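You operate a simulated robot arm through the tools that you are given. There is no shell and no other tool.

You are at the controls of a simulated two-armed robot. One attempt, no reset.

Task
One carrier sits up on the pins. Seat it properly, release the jam and index once.
Fine: run knob to HAND before touching it and back to RUN before you release the jam; the three carriers on the rail ride one station on.

Only the result counts: the job must be done as asked and must still hold three seconds after the hand-in. Knocking over, shifting, dropping, spilling or breaking anything else fails it.

Robot
Two 7-joint arms with fingered hands on one trunk that stands fixed in place. Base frame: the origin is at the foot of the trunk, x ahead of it, y to its left, z up. Readings come in mm, rad, newtons and seconds.
The left shoulder is at [99, 128, 1086], the right one opposite. Payload 5 kg a hand.
The tool frame of a hand sits at the grasp point between the pads (the TCP): z along the fingers, y along the line on which they close. The tips reach 37 mm beyond it. Largest opening 124 mm; the body of the gripper starts 43 mm behind the TCP. The gripper is a hand of 3 fingers: y runs from the thumb to the fingers, the wrist lies at [-21, -116, -203] in the tool frame, and closing takes about 1.5 s.
Orientation is that of the tool frame in the base frame, as a unit quaternion [x, y, z, w]. With the fingers straight down and the wrist toward the robot, the tool's x, y and z point along [0, 1, 0], [1, 0, 0] and [0, 0, -1] of the base frame.

Tools
- The arms move only by the tool arm_command. It takes "left_moves", "right_moves" or both (then of equal length, played together; a hand with none holds still); each is a list of rows, each an object (a shift or turn left out is 0, a gripper value left out holds the last) with "xyz": the shift along the base's x, y, z in units of 400 mm (1.0 is 400 mm), a list of three; "turn": the turn, a rotation vector about the base's x, y, z in units of 120 degrees (1.0 is 120 degrees), a list of three. In form: [{"xyz": [tx, ty, tz], "turn": [rx, ry, rz]}, ...]. A call has 1 to 20 rows; each row is the pose to reach, as a shift and turn from the pose commanded when the call began. "left_fingers" and "right_fingers" are, for a hand that has rows, the closure, from 0 (fully open) to 1 (shut), set as the call begins (left out, the last holds). A call with a number of a shift or a turn outside -1 to 1 is refused whole. Rows are played at 5 a second. More than 50 mm and 0.15 rad between two rows, or a gripper value outside its range, and nothing of the call is played. Where a pose cannot be reached the arm comes as near as it can. A force on the tool above 40 N (or 10 N above the force at the start of the call, whichever is more), or a blocked arm, ends the call early, and 0.2 s more pass. Each finger travels about 45 mm/s and halts on what it meets, pressing with about 22 N; the grip force reading is that of the motor and also rises with nothing between the fingers. The clock runs only during rows and for 0.2 s after the last one: add rows that repeat a pose to give the fingers time. It gives the time, the measured TCP pose, the force on the tool (base axes), the opening and the grip force at its end, in the units of the frame above (readings bear some noise), with the torque about the TCP (base axes, N m) and any sound that the robot's microphone picked up.
- Cameras (640 x 400 px; columns grow to the right, rows downward): "scene" is now at [265.3, -33.1, 1270.8]; the picture's right is [-0.35, -0.94, 0.00], its down [-0.30, 0.11, -0.95] and it looks along [0.89, -0.33, -0.32] (base axes); focal length 241 px, centre (320, 200). "left" rides on the left gripper at [-72, -104, -154] in its tool frame; the picture's right is [-0.83, -0.26, 0.49], its down [0.51, -0.72, 0.47] and it looks along [0.23, 0.64, 0.73] (tool axes); focal length 243 px, centre (320, 200). "right" rides on the right gripper at [72, -104, -154] in its tool frame; the picture's right is [-0.83, 0.26, -0.49], its down [-0.51, -0.72, 0.47] and it looks along [-0.23, 0.64, 0.73] (tool axes); focal length 243 px, centre (320, 200). There is no depth. A picture from a camera that has moved, and an enlarged one, comes with that camera's place and axes in the base frame and with its lens.
- camera(camera): a new picture of that camera. It takes no simulated time.
- lift_body(by): slides the trunk up (or, below 0, down) by that many mm; the arms and the scene camera ride with it, the base frame stays. It gives what a move gives, with no picture.
- move_fingers(index, middle, thumb_bend, thumb_turn, hand): sets how far each is bent, from 0 (flat) to 1 (curled in); at 0.3 the hand is open as for a grip, at 0.7 the pads meet at the TCP. One left out holds its place. A second passes; each finger stops where it meets its share of the squeeze, and holds until it gets a number again. A gripper value or a shape takes the hand back. It gives what a move gives, with no picture; readings hold the bend of each and the force on the fingers (four entries, about 0 where the hand has none), thumb and palm. thumb_turn goes from beside the hand (0) to across from the fingers (1), as for a grip.
- hand_shape(shape, hand): the hand has 3 fingers and takes this shape, open, in about a second: jaw (thumb against the fingers, like two jaws); tri (thumb and two fingers); tip (a fingertip pinch); poke (one finger out to press); point (the index stretched); flat (the hand flat); cup (the hand cupped); fist (a fist). The gripper value then closes the fingers along that shape, each until it touches; the sizes above hold for jaw. It gives what a move gives, with no picture.
- head_to(pan, tilt): turns the head with the scene camera to pan (to the left, within 1.396 rad either way) and tilt (down, from -0.506 to 1.204), counted from straight ahead of the robot. It gives what a move gives.
- close_up(camera, box): a new picture of the part [left, top, right, bottom] of that camera's present view, enlarged. It takes no simulated time.
- finish_job(): hands the job in; it is judged then, once.

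Nothing tells you positions but the pictures and the camera data. Unless the task says otherwise, let go and move clear before handing in.

The tools are called after "Request:" as a command line: name --argument value ..., lists and objects as JSON in quotes. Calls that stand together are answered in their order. arm_command: Moves the arms, as the interface text tells. Its arguments: {"type":"object","properties":{"left_moves":{"type":"array","items":{"type":"object","properties":{"xyz":{"type":"array","items":{"type":"number"}},"turn":{"type":"array","items":{"type":"number"}}}}},"left_fingers":{"type":"number"},"right_moves":{"type":"array","items":{"type":"object","properties":{"xyz":{"type":"array","items":{"type":"number"}},"turn":{"type":"array","items":{"type":"number"}}}}},"right_fingers":{"type":"number"}},"required":[]} The other tools are called the same way: lift_body (by) slides the trunk up or down; hand_shape (shape, hand) gives the hand a shape; move_fingers (index, middle, thumb_bend, thumb_turn, hand) moves the fingers one by one; head_to (pan, tilt) turns the head that bears the scene camera; camera (camera) takes a picture; close_up (camera, box) takes an enlarged picture of a part of a camera's view; finish_job () hands the job in.

At the start:

```text
t: 0.0
left_tcp_pos: [710.1, 57.3, 1212.1]
left_orientation: [0.707, 0.707, 0.0, 0.001]
left_force: [-0.2, 1.3, 0.1]
left_ft_torque: [-0.02, -0.03, 0.03]
left_width: 124.0
left_finger_force: 0.2
left_shape: jaw
left_bend: [0.3, 0.3, 0.3, 0.98]
left_finger forces: [0.1, 0.0, 0.0, 0.1, 0.0, 0.0]
right_tcp_pos: [553.2, -515.3, 1243.1]
right_orientation: [0.707, 0.707, 0.001, 0.001]
right_force: [-0.2, 0.3, 1.1]
right_ft_torque: [-0.01, 0.01, -0.04]
right_width: 124.2
right_finger_force: 0.0
right_shape: jaw
right_bend: [0.3, 0.3, 0.3, 0.98]
right_finger forces: [0.1, 0.0, 0.1, 0.1, 0.0, 0.0]
trunk travel left (down, up): [-275.0, 288.0]
head pan, tilt: [-0.36, 0.325]
```

scene: 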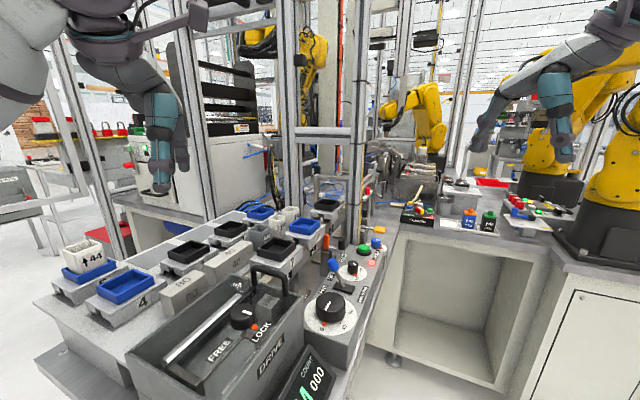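
right: 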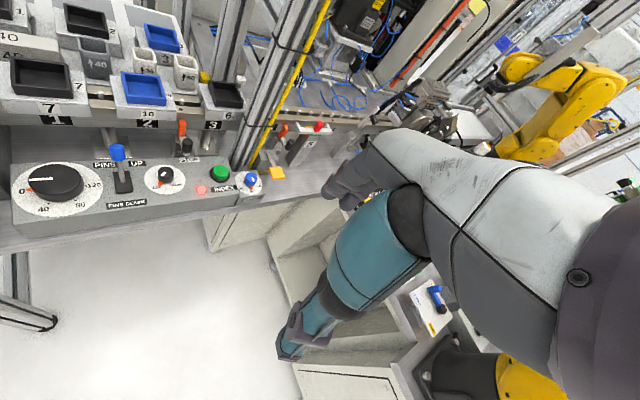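
left: 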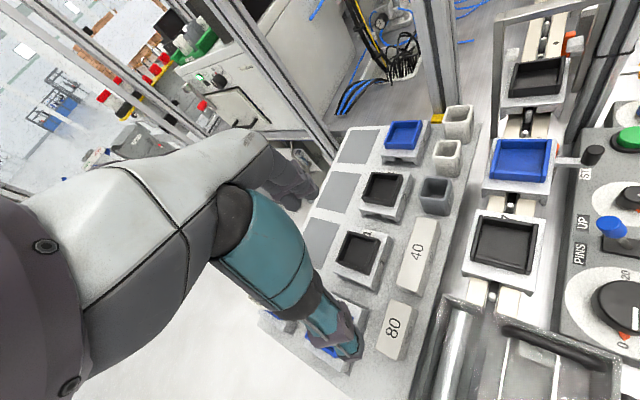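

I see an indexing rail with three carriers, a panel with knobs, a pins lever, buttons and a drive box with a FREE/LOCK knob. I'll take enlarged views first to read labels and locate everything.

Request:
close_up --camera "scene" --box '[240, 180, 400, 280]'

Request:
close_up --camera "scene" --box '[120, 260, 400, 400]'

Request:
close_up --camera "right" --box '[0, 0, 320, 220]'

Request:
close_up --camera "left" --box '[400, 0, 640, 400]'

```text
4.00 times, centred on (320, 230) of scene
camera zoom: at [265.3, -33.1, 1270.8], right [-0.35, -0.94, 0.0], down [-0.3, 0.11, -0.95], along [0.89, -0.33, -0.32], focal length 965 px, centre (320, 80)
```

zoom: 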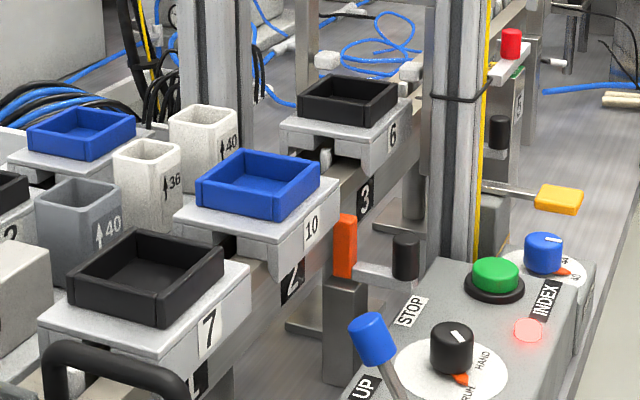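

```text
2.29 times, centred on (260, 330) of scene
camera zoom: at [265.3, -33.1, 1270.8], right [-0.35, -0.94, 0.0], down [-0.3, 0.11, -0.95], along [0.89, -0.33, -0.32], focal length 552 px, centre (457, -97)
```

zoom: 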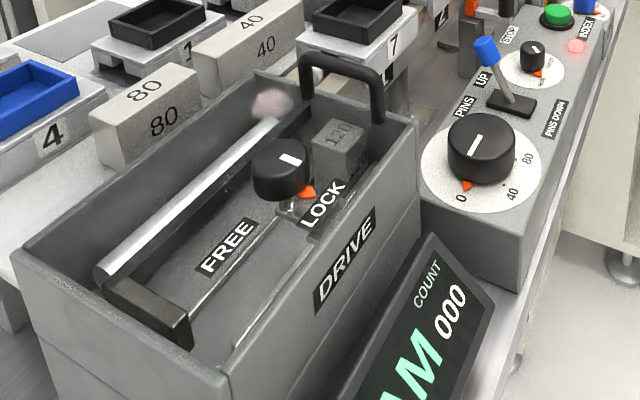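

```text
1.82 times, centred on (160, 110) of right
camera zoom: at [450.4, -442.7, 1396.3], right [0.26, -0.83, 0.49], down [-0.72, -0.51, -0.47], along [0.64, -0.23, -0.73], focal length 441 px, centre (611, 364)
```

zoom: 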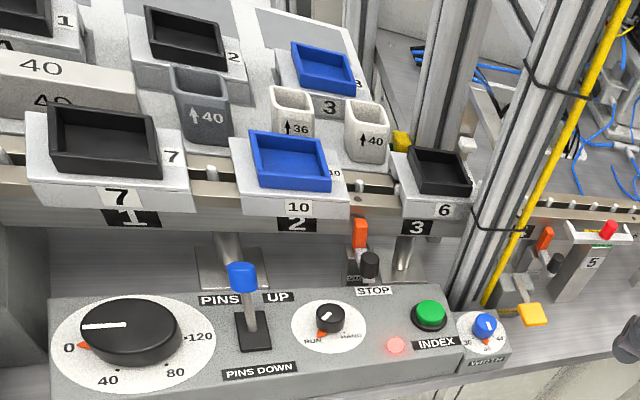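

```text
1.00 times, centred on (520, 200) of left (not enlarged: the box is as wide or as high as the picture)
camera zoom: at [605.9, -15.4, 1365.0], right [-0.26, -0.83, -0.49], down [-0.72, 0.51, -0.47], along [0.64, 0.23, -0.73], focal length 243 px, centre (120, 200)
```

zoom: 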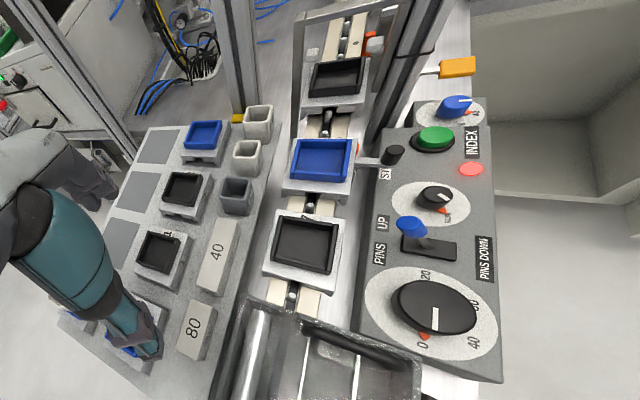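

The machine shows station labels 1–3 with carriers 7, 10 and 6, and a display that seems to read JAM. I'll turn the head to read the display and look at each control more closely.

Request:
head_to --pan -0.1 --tilt 0.75

Request:
camera --camera "scene"

```text
t: 0.9
left_tcp_pos: [710.2, 57.1, 1211.3]
left_orientation: [0.706, 0.709, 0.0, -0.001]
left_force: [-0.4, -0.1, -0.4]
left_ft_torque: [-0.02, -0.03, -0.04]
left_width: 123.7
left_finger_force: 0.0
left_shape: jaw
left_bend: [0.3, 0.3, 0.3, 0.98]
left_finger forces: [0.1, 0.0, 0.1, 0.0, 0.0, 0.1]
right_tcp_pos: [553.7, -514.5, 1242.7]
right_orientation: [0.707, 0.708, 0.001, 0.001]
right_force: [0.1, 0.5, 0.8]
right_ft_torque: [-0.02, 0.0, -0.01]
right_width: 124.0
right_finger_force: 0.0
right_shape: jaw
right_bend: [0.3, 0.3, 0.3, 0.98]
right_finger forces: [0.0, 0.0, 0.1, 0.0, 0.0, 0.1]
trunk travel left (down, up): [-275.0, 288.0]
head pan, tilt: [-0.099, 0.75]
```

```text
taken
camera scene: at [260.5, -8.6, 1232.7], right [-0.1, -0.99, 0.0], down [-0.68, 0.07, -0.73], along [0.73, -0.07, -0.68], focal length 241 px, centre (320, 200)
```

scene: 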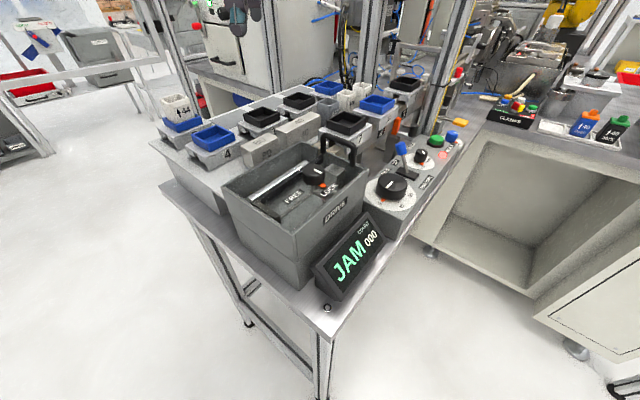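

Request:
close_up --camera "scene" --box '[210, 120, 370, 220]'

Request:
close_up --camera "scene" --box '[310, 60, 470, 160]'

Request:
close_up --camera "scene" --box '[340, 120, 480, 220]'

Request:
close_up --camera "scene" --box '[300, 190, 420, 320]'

```text
4.00 times, centred on (290, 170) of scene
camera zoom: at [260.5, -8.6, 1232.7], right [-0.1, -0.99, 0.0], down [-0.68, 0.07, -0.73], along [0.73, -0.07, -0.68], focal length 965 px, centre (440, 320)
```

zoom: 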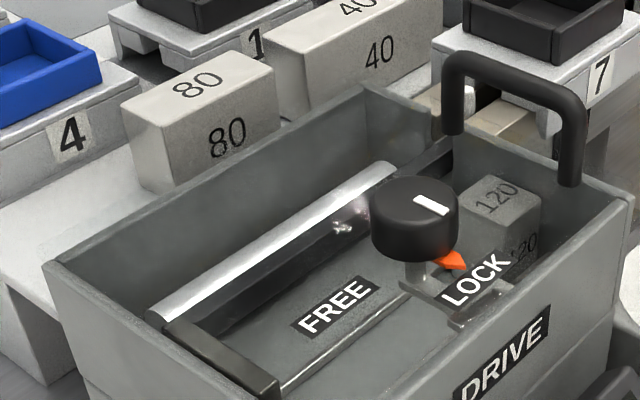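

```text
4.00 times, centred on (390, 110) of scene
camera zoom: at [260.5, -8.6, 1232.7], right [-0.1, -0.99, 0.0], down [-0.68, 0.07, -0.73], along [0.73, -0.07, -0.68], focal length 965 px, centre (40, 560)
```

zoom: 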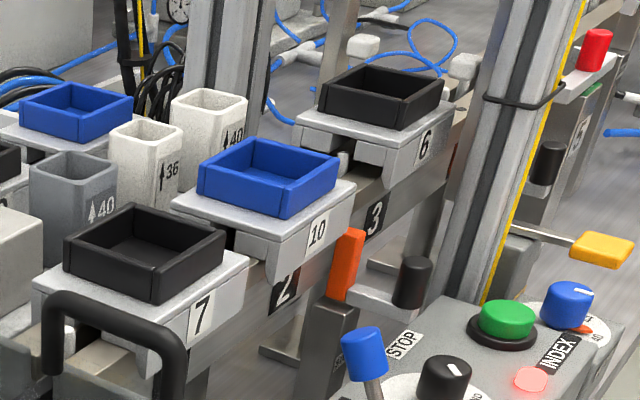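

```text
4.00 times, centred on (410, 170) of scene
camera zoom: at [260.5, -8.6, 1232.7], right [-0.1, -0.99, 0.0], down [-0.68, 0.07, -0.73], along [0.73, -0.07, -0.68], focal length 965 px, centre (-40, 320)
```

zoom: 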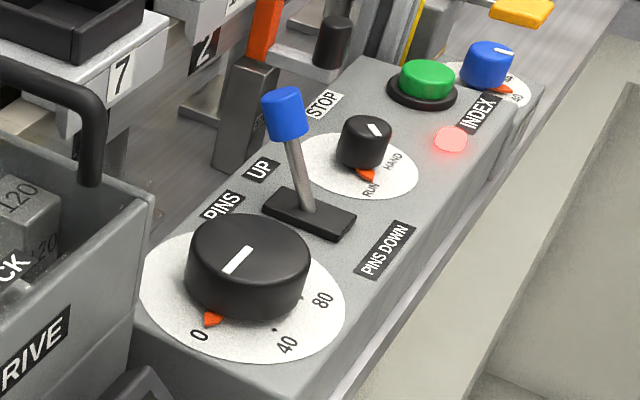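

```text
3.08 times, centred on (360, 255) of scene
camera zoom: at [260.5, -8.6, 1232.7], right [-0.1, -0.99, 0.0], down [-0.68, 0.07, -0.73], along [0.73, -0.07, -0.68], focal length 743 px, centre (197, 31)
```

zoom: 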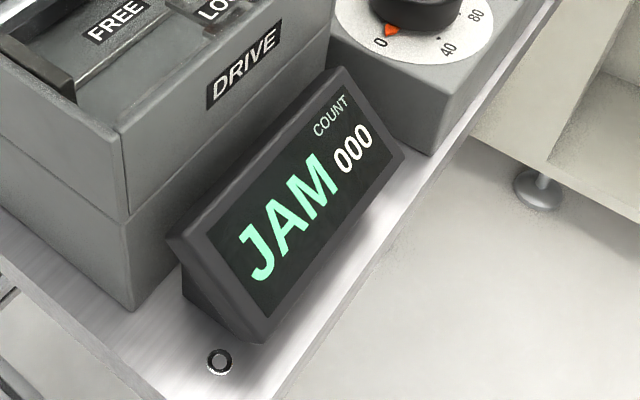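

The display reads JAM, count 000. I need to find what releases the jam, so I'll zoom in on the far end of the rail (station 5, red button, yellow tag), the drive box and the stop lever.

Request:
close_up --camera "right" --box '[230, 90, 390, 200]'

Request:
close_up --camera "right" --box '[80, 100, 280, 220]'

Request:
close_up --camera "right" --box '[0, 50, 140, 140]'

Request:
close_up --camera "right" --box '[110, 40, 250, 130]'

Request:
close_up --camera "left" --box '[460, 0, 640, 120]'

Request:
close_up --camera "left" --box '[440, 110, 600, 220]'

Request:
close_up --camera "left" --box '[400, 200, 600, 320]'

```text
3.64 times, centred on (310, 145) of right
camera zoom: at [450.4, -442.6, 1396.3], right [0.26, -0.83, 0.49], down [-0.72, -0.51, -0.47], along [0.64, -0.23, -0.73], focal length 882 px, centre (356, 400)
```

zoom: 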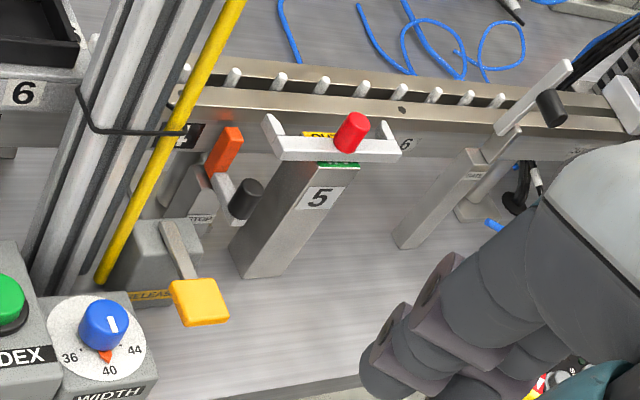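

```text
3.20 times, centred on (180, 160) of right
camera zoom: at [450.4, -442.6, 1396.3], right [0.26, -0.83, 0.49], down [-0.72, -0.51, -0.47], along [0.64, -0.23, -0.73], focal length 776 px, centre (768, 328)
```

zoom: 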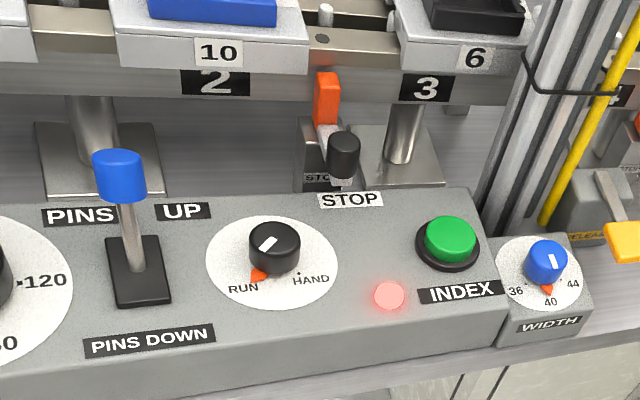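

```text
4.44 times, centred on (70, 95) of right
camera zoom: at [450.4, -442.6, 1396.3], right [0.26, -0.83, 0.49], down [-0.72, -0.51, -0.47], along [0.64, -0.23, -0.73], focal length 1078 px, centre (1431, 667)
```

zoom: 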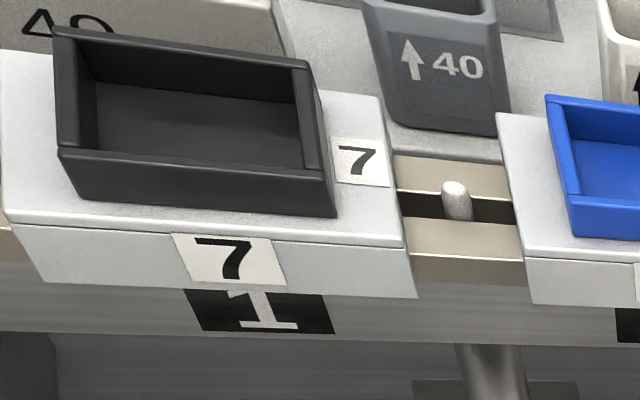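

```text
4.44 times, centred on (180, 85) of right
camera zoom: at [450.4, -442.6, 1396.3], right [0.26, -0.83, 0.49], down [-0.72, -0.51, -0.47], along [0.64, -0.23, -0.73], focal length 1078 px, centre (942, 711)
```

zoom: 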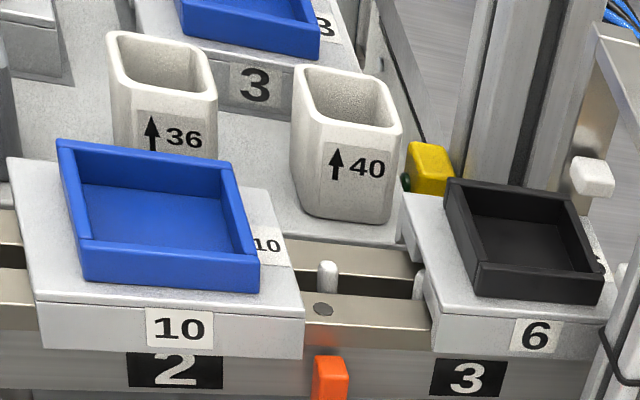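

```text
3.33 times, centred on (550, 60) of left
camera zoom: at [605.9, -15.4, 1365.0], right [-0.26, -0.83, -0.49], down [-0.72, 0.51, -0.47], along [0.64, 0.23, -0.73], focal length 809 px, centre (-447, 667)
```

zoom: 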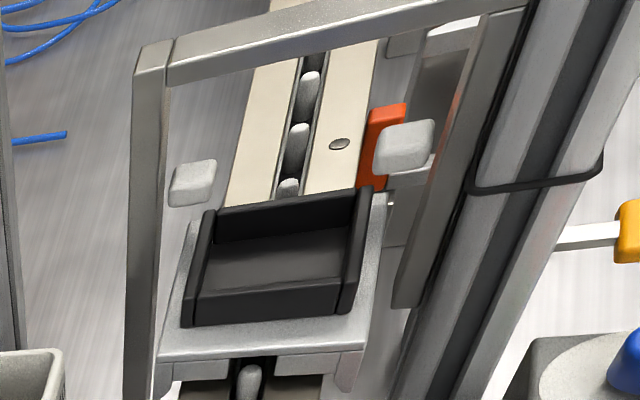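

```text
3.64 times, centred on (520, 165) of left
camera zoom: at [605.9, -15.4, 1365.0], right [-0.26, -0.83, -0.49], down [-0.72, 0.51, -0.47], along [0.64, 0.23, -0.73], focal length 882 px, centre (-407, 327)
```

zoom: 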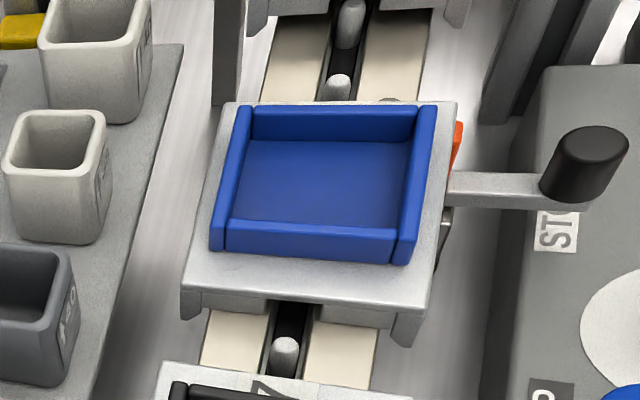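

```text
3.20 times, centred on (500, 260) of left
camera zoom: at [605.9, -15.4, 1365.0], right [-0.26, -0.83, -0.49], down [-0.72, 0.51, -0.47], along [0.64, 0.23, -0.73], focal length 776 px, centre (-256, 8)
```

zoom: 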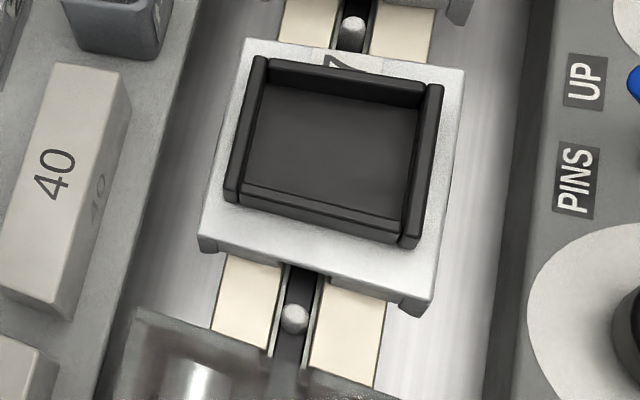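

The yellow paddle stands on a box marked RELEASE, so that's the jam release. INDEX is the green button at about (775,-352,936), and the RUN/HAND knob is at about (702,-280,947). Next I need to tell which carrier sits high, so I'll zoom in further.

Request:
close_up --camera "scene" --box '[365, 70, 425, 120]'

Request:
close_up --camera "scene" --box '[320, 100, 380, 150]'

Request:
close_up --camera "right" --box '[180, 70, 250, 115]'

Request:
close_up --camera "right" --box '[0, 50, 250, 130]'

```text
8.00 times, centred on (395, 95) of scene
camera zoom: at [260.5, -8.6, 1232.7], right [-0.1, -0.99, 0.0], down [-0.68, 0.07, -0.73], along [0.73, -0.07, -0.68], focal length 1931 px, centre (-280, 1040)
```

zoom: 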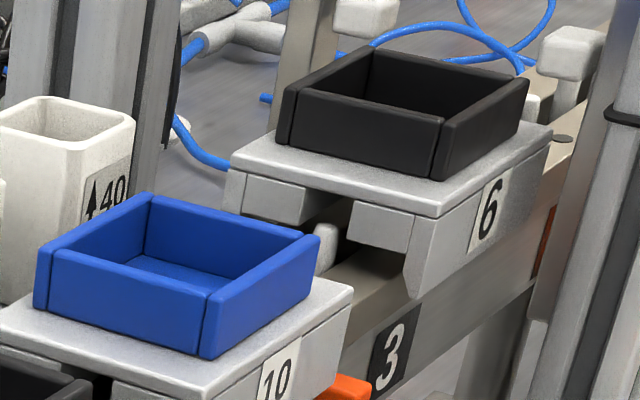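

```text
8.00 times, centred on (350, 125) of scene
camera zoom: at [260.5, -8.6, 1232.7], right [-0.1, -0.99, 0.0], down [-0.68, 0.07, -0.73], along [0.73, -0.07, -0.68], focal length 1931 px, centre (80, 800)
```

zoom: 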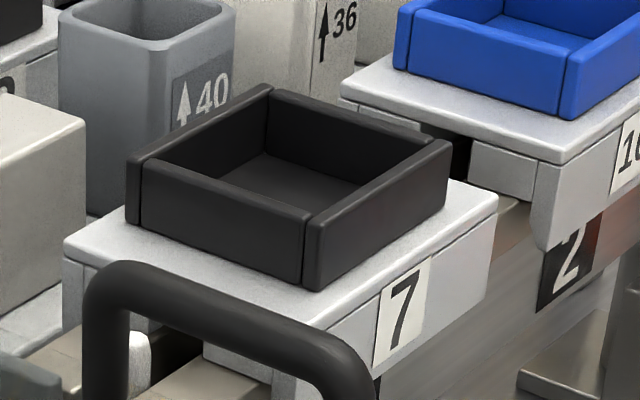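

```text
8.89 times, centred on (215, 92) of right
camera zoom: at [450.4, -442.6, 1396.3], right [0.26, -0.83, 0.49], down [-0.72, -0.51, -0.47], along [0.64, -0.23, -0.73], focal length 2157 px, centre (1253, 1156)
```

zoom: 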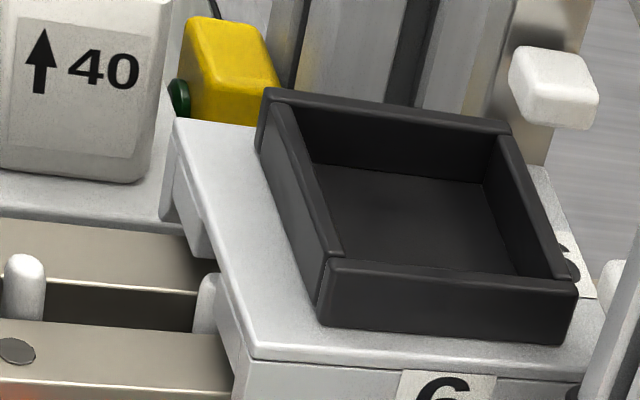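

```text
2.56 times, centred on (125, 90) of right
camera zoom: at [450.4, -442.6, 1396.3], right [0.26, -0.83, 0.49], down [-0.72, -0.51, -0.47], along [0.64, -0.23, -0.73], focal length 621 px, centre (819, 482)
```

zoom: 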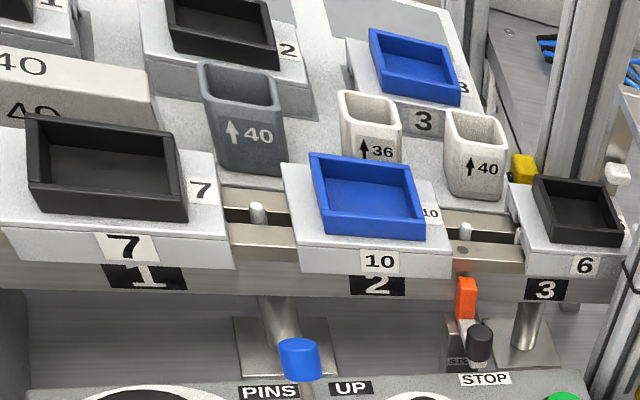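

Carrier 6 at station 3 looks raised and shifted forward: a gap shows under its pads and its tag is off the "3" label. I'll lower and tilt the right hand in the free space in front of the panel to get a flatter side view.

Request:
arm_command --right_moves '[{"xyz": [0.025, 0.0175, -0.075], "turn": [0.0087, -0.0276, 0.0163]}, {"xyz": [0.05, 0.035, -0.15], "turn": [0.0173, -0.0552, 0.0327]}, {"xyz": [0.075, 0.0525, -0.225], "turn": [0.026, -0.0828, 0.049]}, {"xyz": [0.1, 0.07, -0.3], "turn": [0.0346, -0.1104, 0.0654]}, {"xyz": [0.125, 0.0875, -0.375], "turn": [0.0433, -0.138, 0.0817]}, {"xyz": [0.125, 0.0875, -0.375], "turn": [0.0433, -0.138, 0.0817]}]'

Request:
camera --camera "right"

```text
t: 2.3
left_tcp_pos: [709.5, 57.8, 1212.0]
left_orientation: [0.707, 0.707, 0.0, -0.001]
left_force: [0.1, 0.0, 1.3]
left_ft_torque: [-0.02, -0.02, -0.04]
left_width: 123.8
left_finger_force: 0.1
left_shape: jaw
left_bend: [0.3, 0.3, 0.3, 0.98]
left_finger forces: [0.1, 0.0, 0.0, 0.0, 0.0, 0.0]
right_tcp_pos: [605.8, -479.5, 1090.3]
right_orientation: [0.636, 0.757, 0.134, 0.07]
right_force: [-0.1, -0.1, 0.0]
right_ft_torque: [-0.04, 0.0, 0.02]
right_width: 123.7
right_finger_force: 0.0
right_shape: jaw
right_bend: [0.3, 0.3, 0.3, 0.98]
right_finger forces: [0.0, 0.0, 0.0, 0.1, 0.0, 0.0]
trunk travel left (down, up): [-275.0, 288.0]
head pan, tilt: [-0.099, 0.75]
```

```text
taken
camera right: at [452.7, -441.6, 1211.2], right [0.26, -0.83, 0.49], down [-0.46, -0.56, -0.69], along [0.85, -0.05, -0.52], focal length 243 px, centre (320, 200)
```

right: 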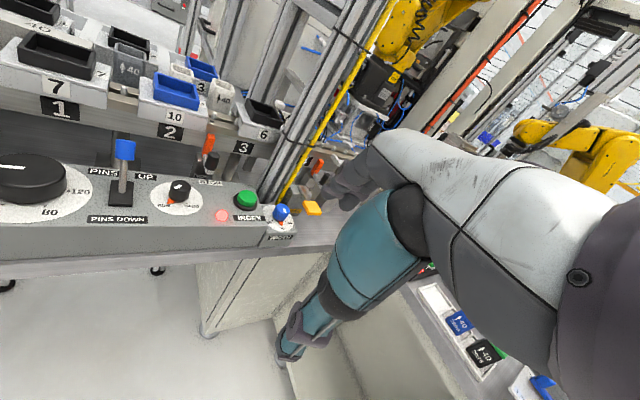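

Request:
close_up --camera "right" --box '[0, 20, 160, 130]'

Request:
close_up --camera "right" --box '[130, 60, 290, 160]'

Request:
close_up --camera "right" --box '[220, 90, 290, 140]'

Request:
close_up --camera "right" --box '[150, 160, 350, 250]'

```text
3.64 times, centred on (80, 75) of right
camera zoom: at [452.7, -441.6, 1211.2], right [0.26, -0.83, 0.49], down [-0.46, -0.56, -0.69], along [0.85, -0.05, -0.52], focal length 882 px, centre (1193, 654)
```

zoom: 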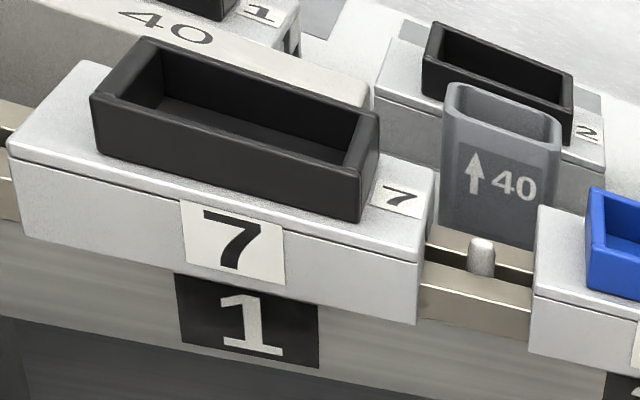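

```text
4.00 times, centred on (210, 110) of right
camera zoom: at [452.7, -441.6, 1211.2], right [0.26, -0.83, 0.49], down [-0.46, -0.56, -0.69], along [0.85, -0.05, -0.52], focal length 970 px, centre (760, 560)
```

zoom: 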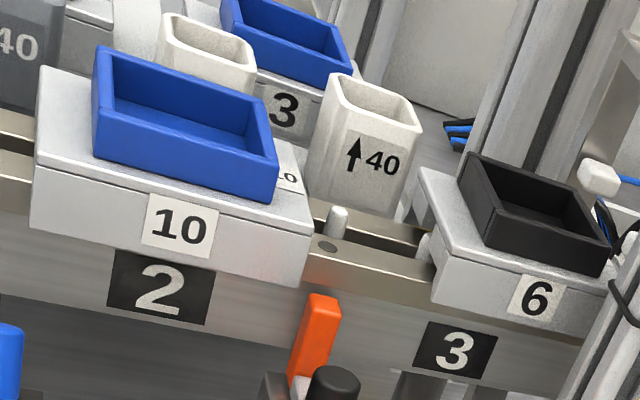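

```text
8.00 times, centred on (255, 115) of right
camera zoom: at [452.7, -441.6, 1211.2], right [0.26, -0.83, 0.49], down [-0.46, -0.56, -0.69], along [0.85, -0.05, -0.52], focal length 1941 px, centre (840, 880)
```

zoom: 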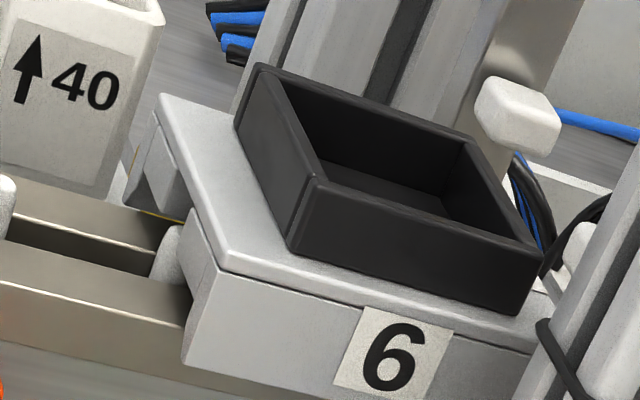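

```text
3.20 times, centred on (250, 205) of right
camera zoom: at [452.7, -441.6, 1211.2], right [0.26, -0.83, 0.49], down [-0.46, -0.56, -0.69], along [0.85, -0.05, -0.52], focal length 776 px, centre (544, 184)
```

zoom: 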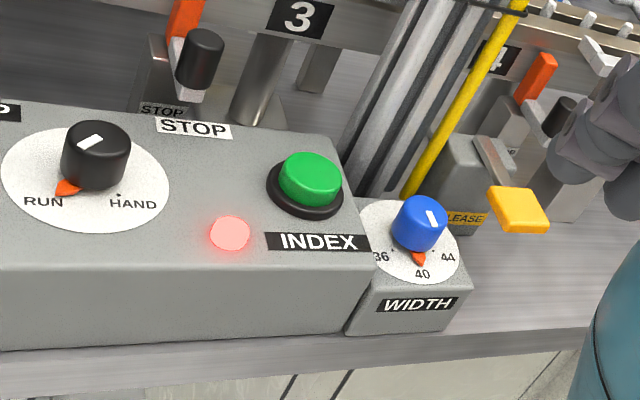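

Carrier 6 is confirmed: its plate sits about 6 mm high and about 23 mm forward of station 3, resting on the pins. Before moving in, I want to see how the hand looks in the cameras so I can tell where the fingers and thumb are.

Request:
close_up --camera "right" --box '[240, 110, 480, 380]'

Request:
head_to --pan -0.5 --tilt 0.45

Request:
camera --camera "scene"

```text
1.48 times, centred on (360, 245) of right
camera zoom: at [452.7, -441.6, 1211.2], right [0.26, -0.83, 0.49], down [-0.46, -0.56, -0.69], along [0.85, -0.05, -0.52], focal length 359 px, centre (261, 133)
```

zoom: 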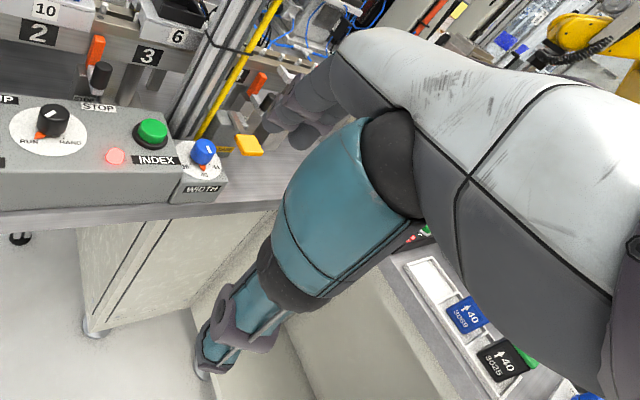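

```text
t: 3.1
left_tcp_pos: [709.6, 56.9, 1211.4]
left_orientation: [0.707, 0.708, 0.001, 0.0]
left_force: [-0.5, 0.6, 0.9]
left_ft_torque: [-0.01, 0.03, 0.0]
left_width: 123.6
left_finger_force: 0.1
left_shape: jaw
left_bend: [0.3, 0.3, 0.3, 0.98]
left_finger forces: [0.0, 0.1, 0.1, 0.1, 0.0, 0.0]
right_tcp_pos: [606.4, -479.3, 1089.7]
right_orientation: [0.636, 0.756, 0.134, 0.071]
right_force: [-0.3, 0.2, 0.0]
right_ft_torque: [-0.01, -0.02, 0.01]
right_width: 123.6
right_finger_force: 0.1
right_shape: jaw
right_bend: [0.3, 0.3, 0.3, 0.98]
right_finger forces: [0.0, 0.0, 0.0, 0.0, 0.0, 0.1]
trunk travel left (down, up): [-275.0, 288.0]
head pan, tilt: [-0.499, 0.45]
```

```text
taken
camera scene: at [258.8, -44.3, 1259.0], right [-0.48, -0.88, 0.0], down [-0.38, 0.21, -0.9], along [0.79, -0.43, -0.44], focal length 241 px, centre (320, 200)
```

scene: 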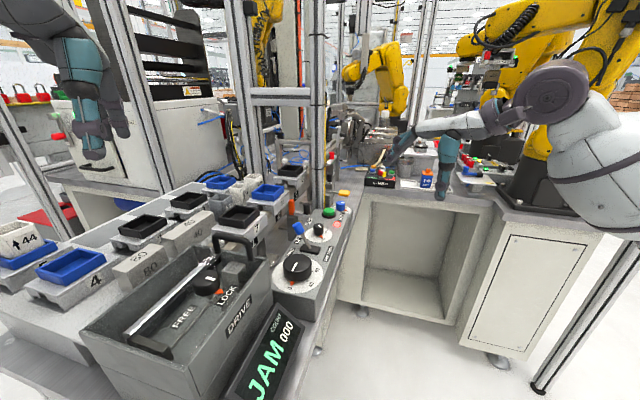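

Request:
close_up --camera "scene" --box '[380, 80, 520, 210]'

Request:
close_up --camera "scene" --box '[20, 20, 160, 170]'

Request:
close_up --camera "scene" --box '[230, 130, 370, 260]'

```text
3.08 times, centred on (450, 145) of scene
camera zoom: at [258.8, -44.3, 1259.0], right [-0.48, -0.88, 0.0], down [-0.38, 0.21, -0.9], along [0.79, -0.43, -0.44], focal length 743 px, centre (-80, 369)
```

zoom: 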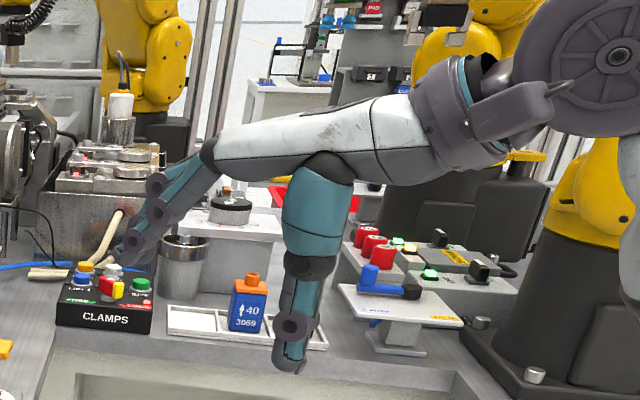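

```text
2.67 times, centred on (90, 95) of scene
camera zoom: at [258.8, -44.3, 1259.0], right [-0.48, -0.88, 0.0], down [-0.38, 0.21, -0.9], along [0.79, -0.43, -0.44], focal length 644 px, centre (933, 480)
```

zoom: 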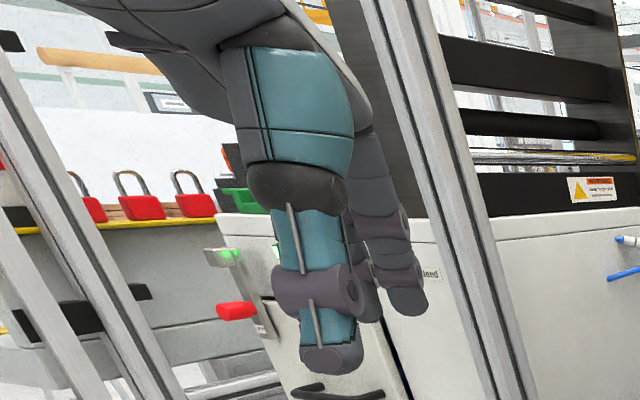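

```text
3.08 times, centred on (300, 195) of scene
camera zoom: at [258.8, -44.3, 1259.0], right [-0.48, -0.88, 0.0], down [-0.38, 0.21, -0.9], along [0.79, -0.43, -0.44], focal length 743 px, centre (382, 215)
```

zoom: 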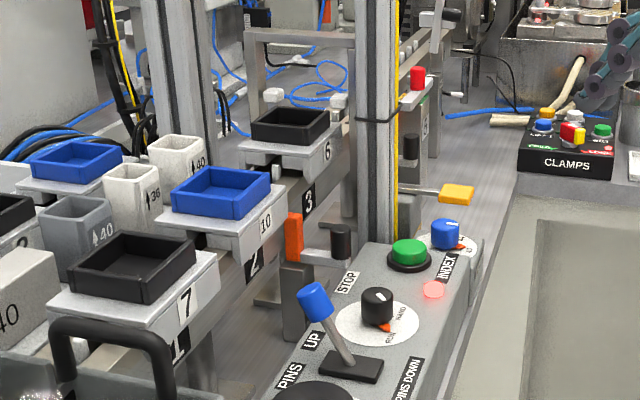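

The hand is anthropomorphic: the thumb is on the wrist side and two fingers are opposite. The run knob is about 30 mm in diameter at (702,-281), top z≈947. I'll straighten the right hand again, partly close it and hover near the knob.

Request:
arm_command --right_moves '[{"xyz": [0.025, 0.03, 0.02], "turn": [-0.0087, 0.0276, -0.0163]}, {"xyz": [0.05, 0.06, 0.03], "turn": [-0.0173, 0.0552, -0.0327]}, {"xyz": [0.075, 0.09, 0.03], "turn": [-0.026, 0.0828, -0.049]}, {"xyz": [0.1, 0.12, 0.03], "turn": [-0.0346, 0.1104, -0.0654]}, {"xyz": [0.125, 0.15, 0.03], "turn": [-0.0433, 0.138, -0.0817]}, {"xyz": [0.125, 0.15, 0.03], "turn": [-0.0433, 0.138, -0.0817]}, {"xyz": [0.125, 0.15, 0.03], "turn": [-0.0433, 0.138, -0.0817]}]' --right_fingers 0.55

Request:
camera --camera "right"

Request:
camera --camera "scene"

```text
t: 4.8
left_tcp_pos: [711.2, 58.3, 1210.6]
left_orientation: [0.707, 0.708, 0.0, 0.0]
left_force: [0.4, -0.1, 0.1]
left_ft_torque: [0.0, -0.01, 0.02]
left_width: 124.0
left_finger_force: 0.1
left_shape: jaw
left_bend: [0.3, 0.3, 0.3, 0.98]
left_finger forces: [0.1, 0.1, 0.0, 0.1, 0.1, 0.1]
right_tcp_pos: [653.5, -420.9, 1105.1]
right_orientation: [0.707, 0.707, 0.0, 0.001]
right_force: [-0.5, -0.3, -0.3]
right_ft_torque: [0.03, 0.0, -0.02]
right_width: 56.4
right_finger_force: 0.0
right_shape: jaw
right_bend: [0.74, 0.47, 0.71, 1.0]
right_finger forces: [0.1, 0.0, 0.0, 0.0, 0.0, 0.0]
trunk travel left (down, up): [-275.0, 288.0]
head pan, tilt: [-0.499, 0.45]
```

```text
taken
camera right: at [551.0, -347.9, 1258.7], right [0.26, -0.83, 0.49], down [-0.72, -0.51, -0.47], along [0.64, -0.23, -0.73], focal length 243 px, centre (320, 200)
```

right: 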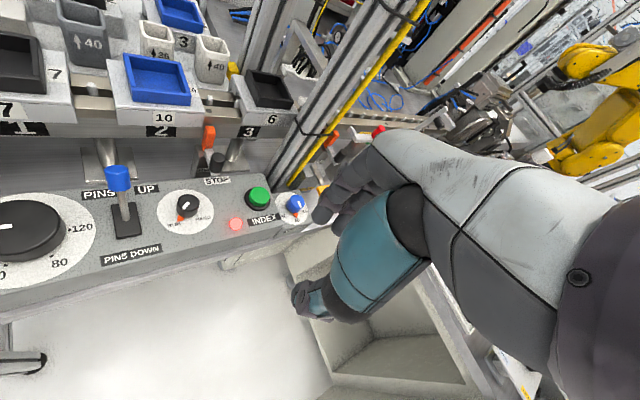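

```text
taken
camera scene: at [259.1, -44.0, 1259.0], right [-0.48, -0.88, 0.0], down [-0.38, 0.21, -0.9], along [0.79, -0.43, -0.44], focal length 241 px, centre (320, 200)
```

scene: 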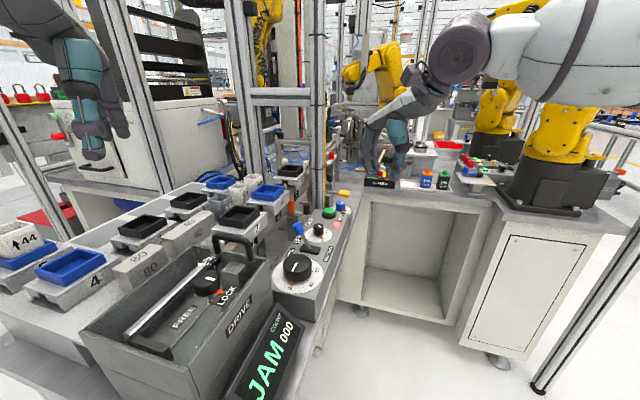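

The fingers are now part-closed, at about 56 mm. I'll check the hand closely from both cameras before approaching.

Request:
close_up --camera "right" --box '[260, 130, 440, 340]'

Request:
close_up --camera "scene" --box '[340, 70, 480, 210]'

Request:
close_up --camera "right" --box '[120, 150, 320, 270]'

```text
1.90 times, centred on (350, 235) of right
camera zoom: at [551.0, -347.9, 1258.7], right [0.26, -0.83, 0.49], down [-0.72, -0.51, -0.47], along [0.64, -0.23, -0.73], focal length 462 px, centre (263, 133)
```

zoom: 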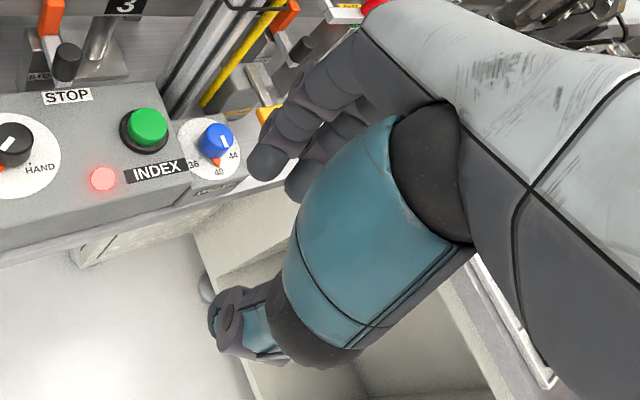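

```text
2.86 times, centred on (410, 140) of scene
camera zoom: at [259.1, -44.0, 1259.0], right [-0.48, -0.88, 0.0], down [-0.38, 0.21, -0.9], along [0.79, -0.43, -0.44], focal length 690 px, centre (63, 371)
```

zoom: 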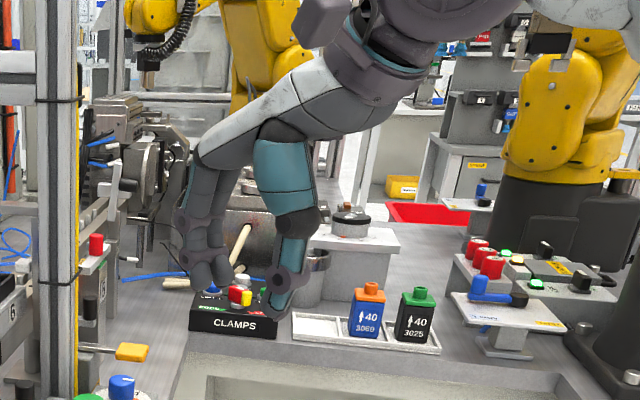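

```text
3.20 times, centred on (220, 210) of right
camera zoom: at [551.0, -347.9, 1258.7], right [0.26, -0.83, 0.49], down [-0.72, -0.51, -0.47], along [0.64, -0.23, -0.73], focal length 776 px, centre (640, 168)
```

zoom: 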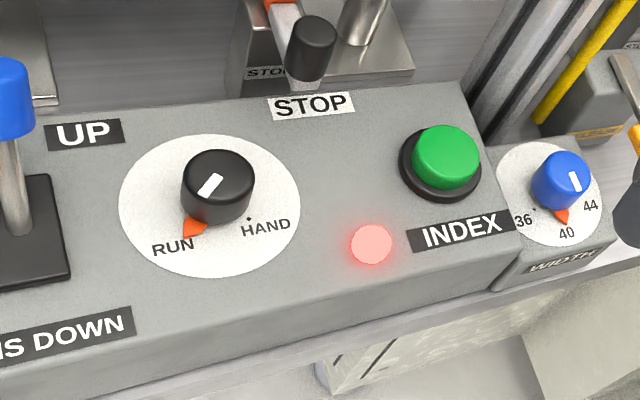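

The hand's camera data check out, so I'll swing the right hand above the run knob with the tool turned about 50° so the fingers drop between the PINS lever and the STOP knob.

Request:
arm_command --right_moves '[{"xyz": [0.0174, 0.05, 0.0], "turn": [0, 0, 0.0595]}, {"xyz": [0.0347, 0.0997, 0.0], "turn": [0, 0, 0.119]}, {"xyz": [0.0521, 0.1496, 0.0], "turn": [0, 0, 0.1786]}, {"xyz": [0.0694, 0.1994, 0.0], "turn": [0, 0, 0.2381]}, {"xyz": [0.0868, 0.2493, -0.02], "turn": [0, 0, 0.2976]}, {"xyz": [0.1041, 0.2991, -0.06], "turn": [0, 0, 0.3571]}, {"xyz": [0.1215, 0.349, -0.11], "turn": [0, 0, 0.4167]}, {"xyz": [0.1215, 0.349, -0.11], "turn": [0, 0, 0.4167]}]' --right_fingers 0.6

Request:
camera --camera "right"

Request:
camera --camera "scene"

```text
t: 6.5
left_tcp_pos: [707.9, 57.6, 1211.9]
left_orientation: [0.706, 0.708, 0.0, 0.0]
left_force: [-0.1, 0.2, 0.7]
left_ft_torque: [-0.03, -0.01, 0.04]
left_width: 123.4
left_finger_force: 0.1
left_shape: jaw
left_bend: [0.3, 0.3, 0.3, 0.98]
left_finger forces: [0.0, 0.0, 0.0, 0.0, 0.1, 0.0]
right_tcp_pos: [701.4, -281.0, 1061.6]
right_orientation: [0.341, 0.94, 0.001, 0.001]
right_force: [-0.9, -0.1, 1.0]
right_ft_torque: [-0.04, 0.03, 0.02]
right_width: 49.9
right_finger_force: 0.0
right_shape: jaw
right_bend: [0.74, 0.49, 0.72, 1.0]
right_finger forces: [0.0, 0.1, 0.0, 0.0, 0.0, 0.1]
trunk travel left (down, up): [-275.0, 288.0]
head pan, tilt: [-0.499, 0.45]
```

```text
taken
camera right: at [579.9, -314.4, 1214.7], right [0.8, -0.33, 0.49], down [-0.07, -0.88, -0.47], along [0.59, 0.34, -0.73], focal length 243 px, centre (320, 200)
```

right: 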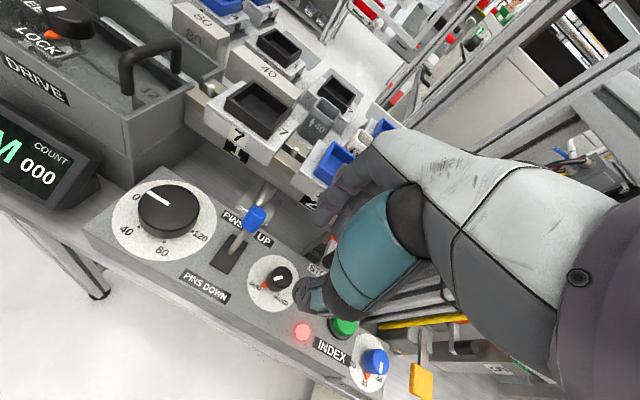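

```text
taken
camera scene: at [257.8, -44.4, 1259.4], right [-0.48, -0.88, 0.0], down [-0.38, 0.21, -0.9], along [0.79, -0.43, -0.43], focal length 241 px, centre (320, 200)
```

scene: 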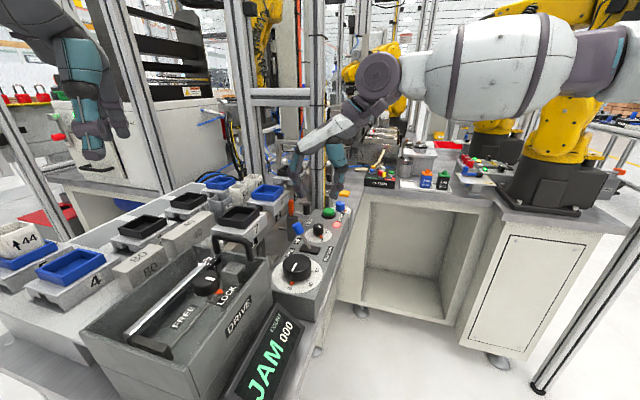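

Request:
close_up --camera "scene" --box '[270, 130, 370, 260]'

Request:
close_up --camera "right" --box '[220, 180, 420, 340]'

```text
3.08 times, centred on (320, 195) of scene
camera zoom: at [257.8, -44.4, 1259.4], right [-0.48, -0.88, 0.0], down [-0.38, 0.21, -0.9], along [0.79, -0.43, -0.43], focal length 743 px, centre (320, 215)
```

zoom: 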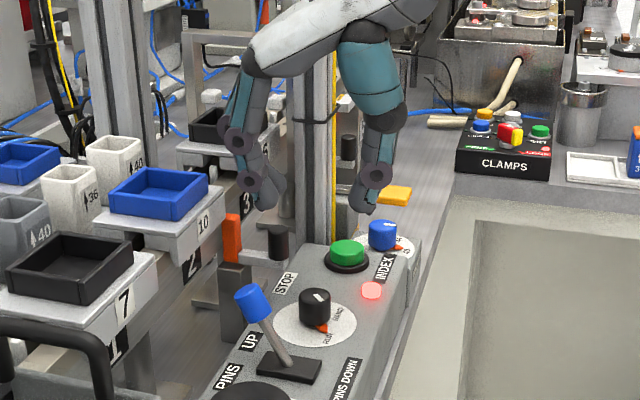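

```text
2.50 times, centred on (320, 260) of right
camera zoom: at [579.9, -314.4, 1214.7], right [0.8, -0.33, 0.49], down [-0.07, -0.88, -0.47], along [0.59, 0.34, -0.73], focal length 606 px, centre (320, 50)
```

zoom: 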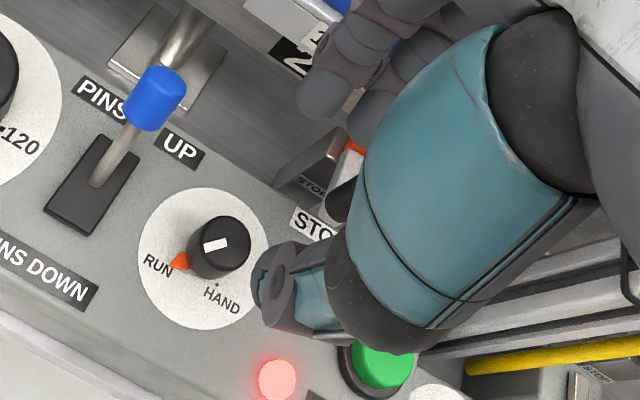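

The fingers straddle the knob axis well in the scene view. I'll lower straight down in steps and check once at half height.

Request:
arm_command --right_moves '[{"xyz": [0, 0, -0.05]}, {"xyz": [0, 0, -0.1]}, {"xyz": [0, 0, -0.15]}, {"xyz": [0, 0, -0.18]}, {"xyz": [0, 0, -0.18]}]'

Request:
close_up --camera "scene" --box '[270, 150, 370, 260]'

Request:
close_up --camera "right" --box '[220, 180, 380, 300]'

```text
t: 7.8
left_tcp_pos: [710.4, 57.1, 1212.8]
left_orientation: [0.707, 0.708, 0.0, 0.0]
left_force: [-0.4, 1.5, 0.3]
left_ft_torque: [-0.02, 0.01, 0.01]
left_width: 123.8
left_finger_force: 0.0
left_shape: jaw
left_bend: [0.3, 0.3, 0.3, 0.98]
left_finger forces: [0.0, 0.0, 0.1, 0.1, 0.0, 0.0]
right_tcp_pos: [701.7, -279.8, 988.9]
right_orientation: [0.342, 0.94, 0.001, 0.0]
right_force: [-0.7, -0.3, 0.4]
right_ft_torque: [-0.01, -0.01, -0.02]
right_width: 49.7
right_finger_force: 0.1
right_shape: jaw
right_bend: [0.74, 0.49, 0.72, 1.0]
right_finger forces: [0.0, 0.0, 0.1, 0.0, 0.1, 0.0]
trunk travel left (down, up): [-275.0, 288.0]
head pan, tilt: [-0.499, 0.45]
```

```text
3.64 times, centred on (320, 205) of scene
camera zoom: at [258.5, -44.1, 1259.2], right [-0.48, -0.88, 0.0], down [-0.38, 0.21, -0.9], along [0.79, -0.43, -0.43], focal length 878 px, centre (320, 182)
```

zoom: 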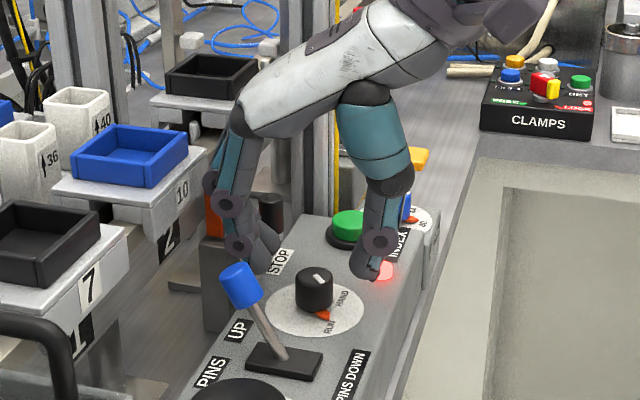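

```text
3.33 times, centred on (300, 240) of right
camera zoom: at [580.6, -312.2, 1141.9], right [0.8, -0.33, 0.49], down [-0.07, -0.88, -0.47], along [0.59, 0.34, -0.73], focal length 809 px, centre (387, 67)
```

zoom: 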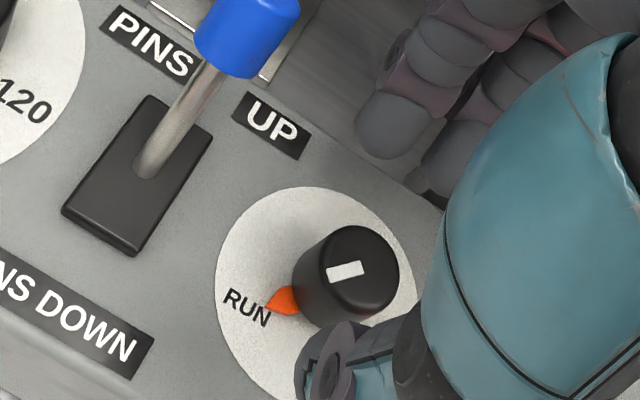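

The knob sits between thumb and fingertips. I'll lower another 21 mm so the pads are level with the knob, then close on it.

Request:
arm_command --right_moves '[{"xyz": [0, 0, -0.02]}, {"xyz": [0, 0, -0.04]}, {"xyz": [0, 0, -0.053]}, {"xyz": [0, 0, -0.053]}]'

Request:
close_up --camera "scene" --box '[270, 150, 370, 260]'

Request:
close_up --camera "right" --box '[220, 180, 380, 300]'

```text
t: 8.8
left_tcp_pos: [709.5, 56.6, 1211.9]
left_orientation: [0.706, 0.708, -0.001, 0.0]
left_force: [0.7, -0.1, 0.1]
left_ft_torque: [0.01, 0.02, -0.01]
left_width: 123.6
left_finger_force: 0.1
left_shape: jaw
left_bend: [0.3, 0.3, 0.3, 0.98]
left_finger forces: [0.0, 0.0, 0.0, 0.0, 0.1, 0.0]
right_tcp_pos: [702.5, -279.0, 967.7]
right_orientation: [0.342, 0.94, 0.001, -0.001]
right_force: [-0.4, -0.3, 0.7]
right_ft_torque: [0.0, -0.04, 0.03]
right_width: 50.0
right_finger_force: 0.0
right_shape: jaw
right_bend: [0.74, 0.49, 0.72, 1.0]
right_finger forces: [0.1, 0.0, 0.0, 0.1, 0.0, 0.0]
trunk travel left (down, up): [-275.0, 288.0]
head pan, tilt: [-0.499, 0.45]
```

```text
3.64 times, centred on (320, 205) of scene
camera zoom: at [258.7, -44.3, 1259.1], right [-0.48, -0.88, 0.0], down [-0.38, 0.21, -0.9], along [0.79, -0.43, -0.44], focal length 878 px, centre (320, 182)
```

zoom: 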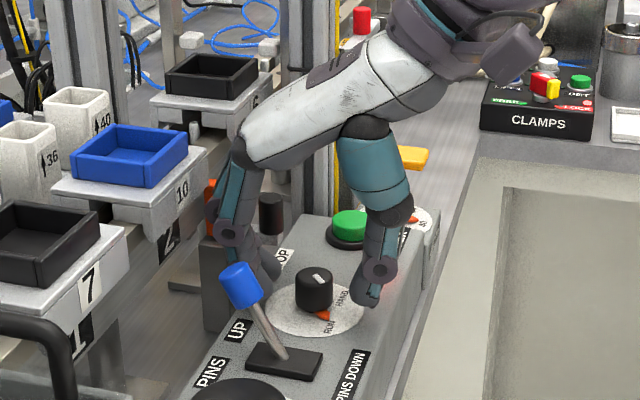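

```text
3.33 times, centred on (300, 240) of right
camera zoom: at [580.6, -312.6, 1120.9], right [0.8, -0.33, 0.49], down [-0.07, -0.88, -0.47], along [0.59, 0.34, -0.73], focal length 809 px, centre (387, 67)
```

zoom: 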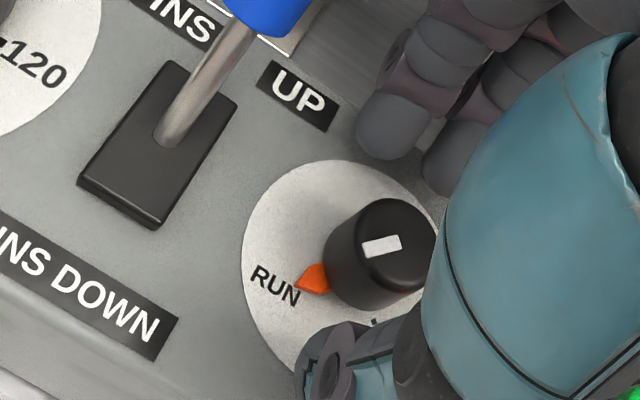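

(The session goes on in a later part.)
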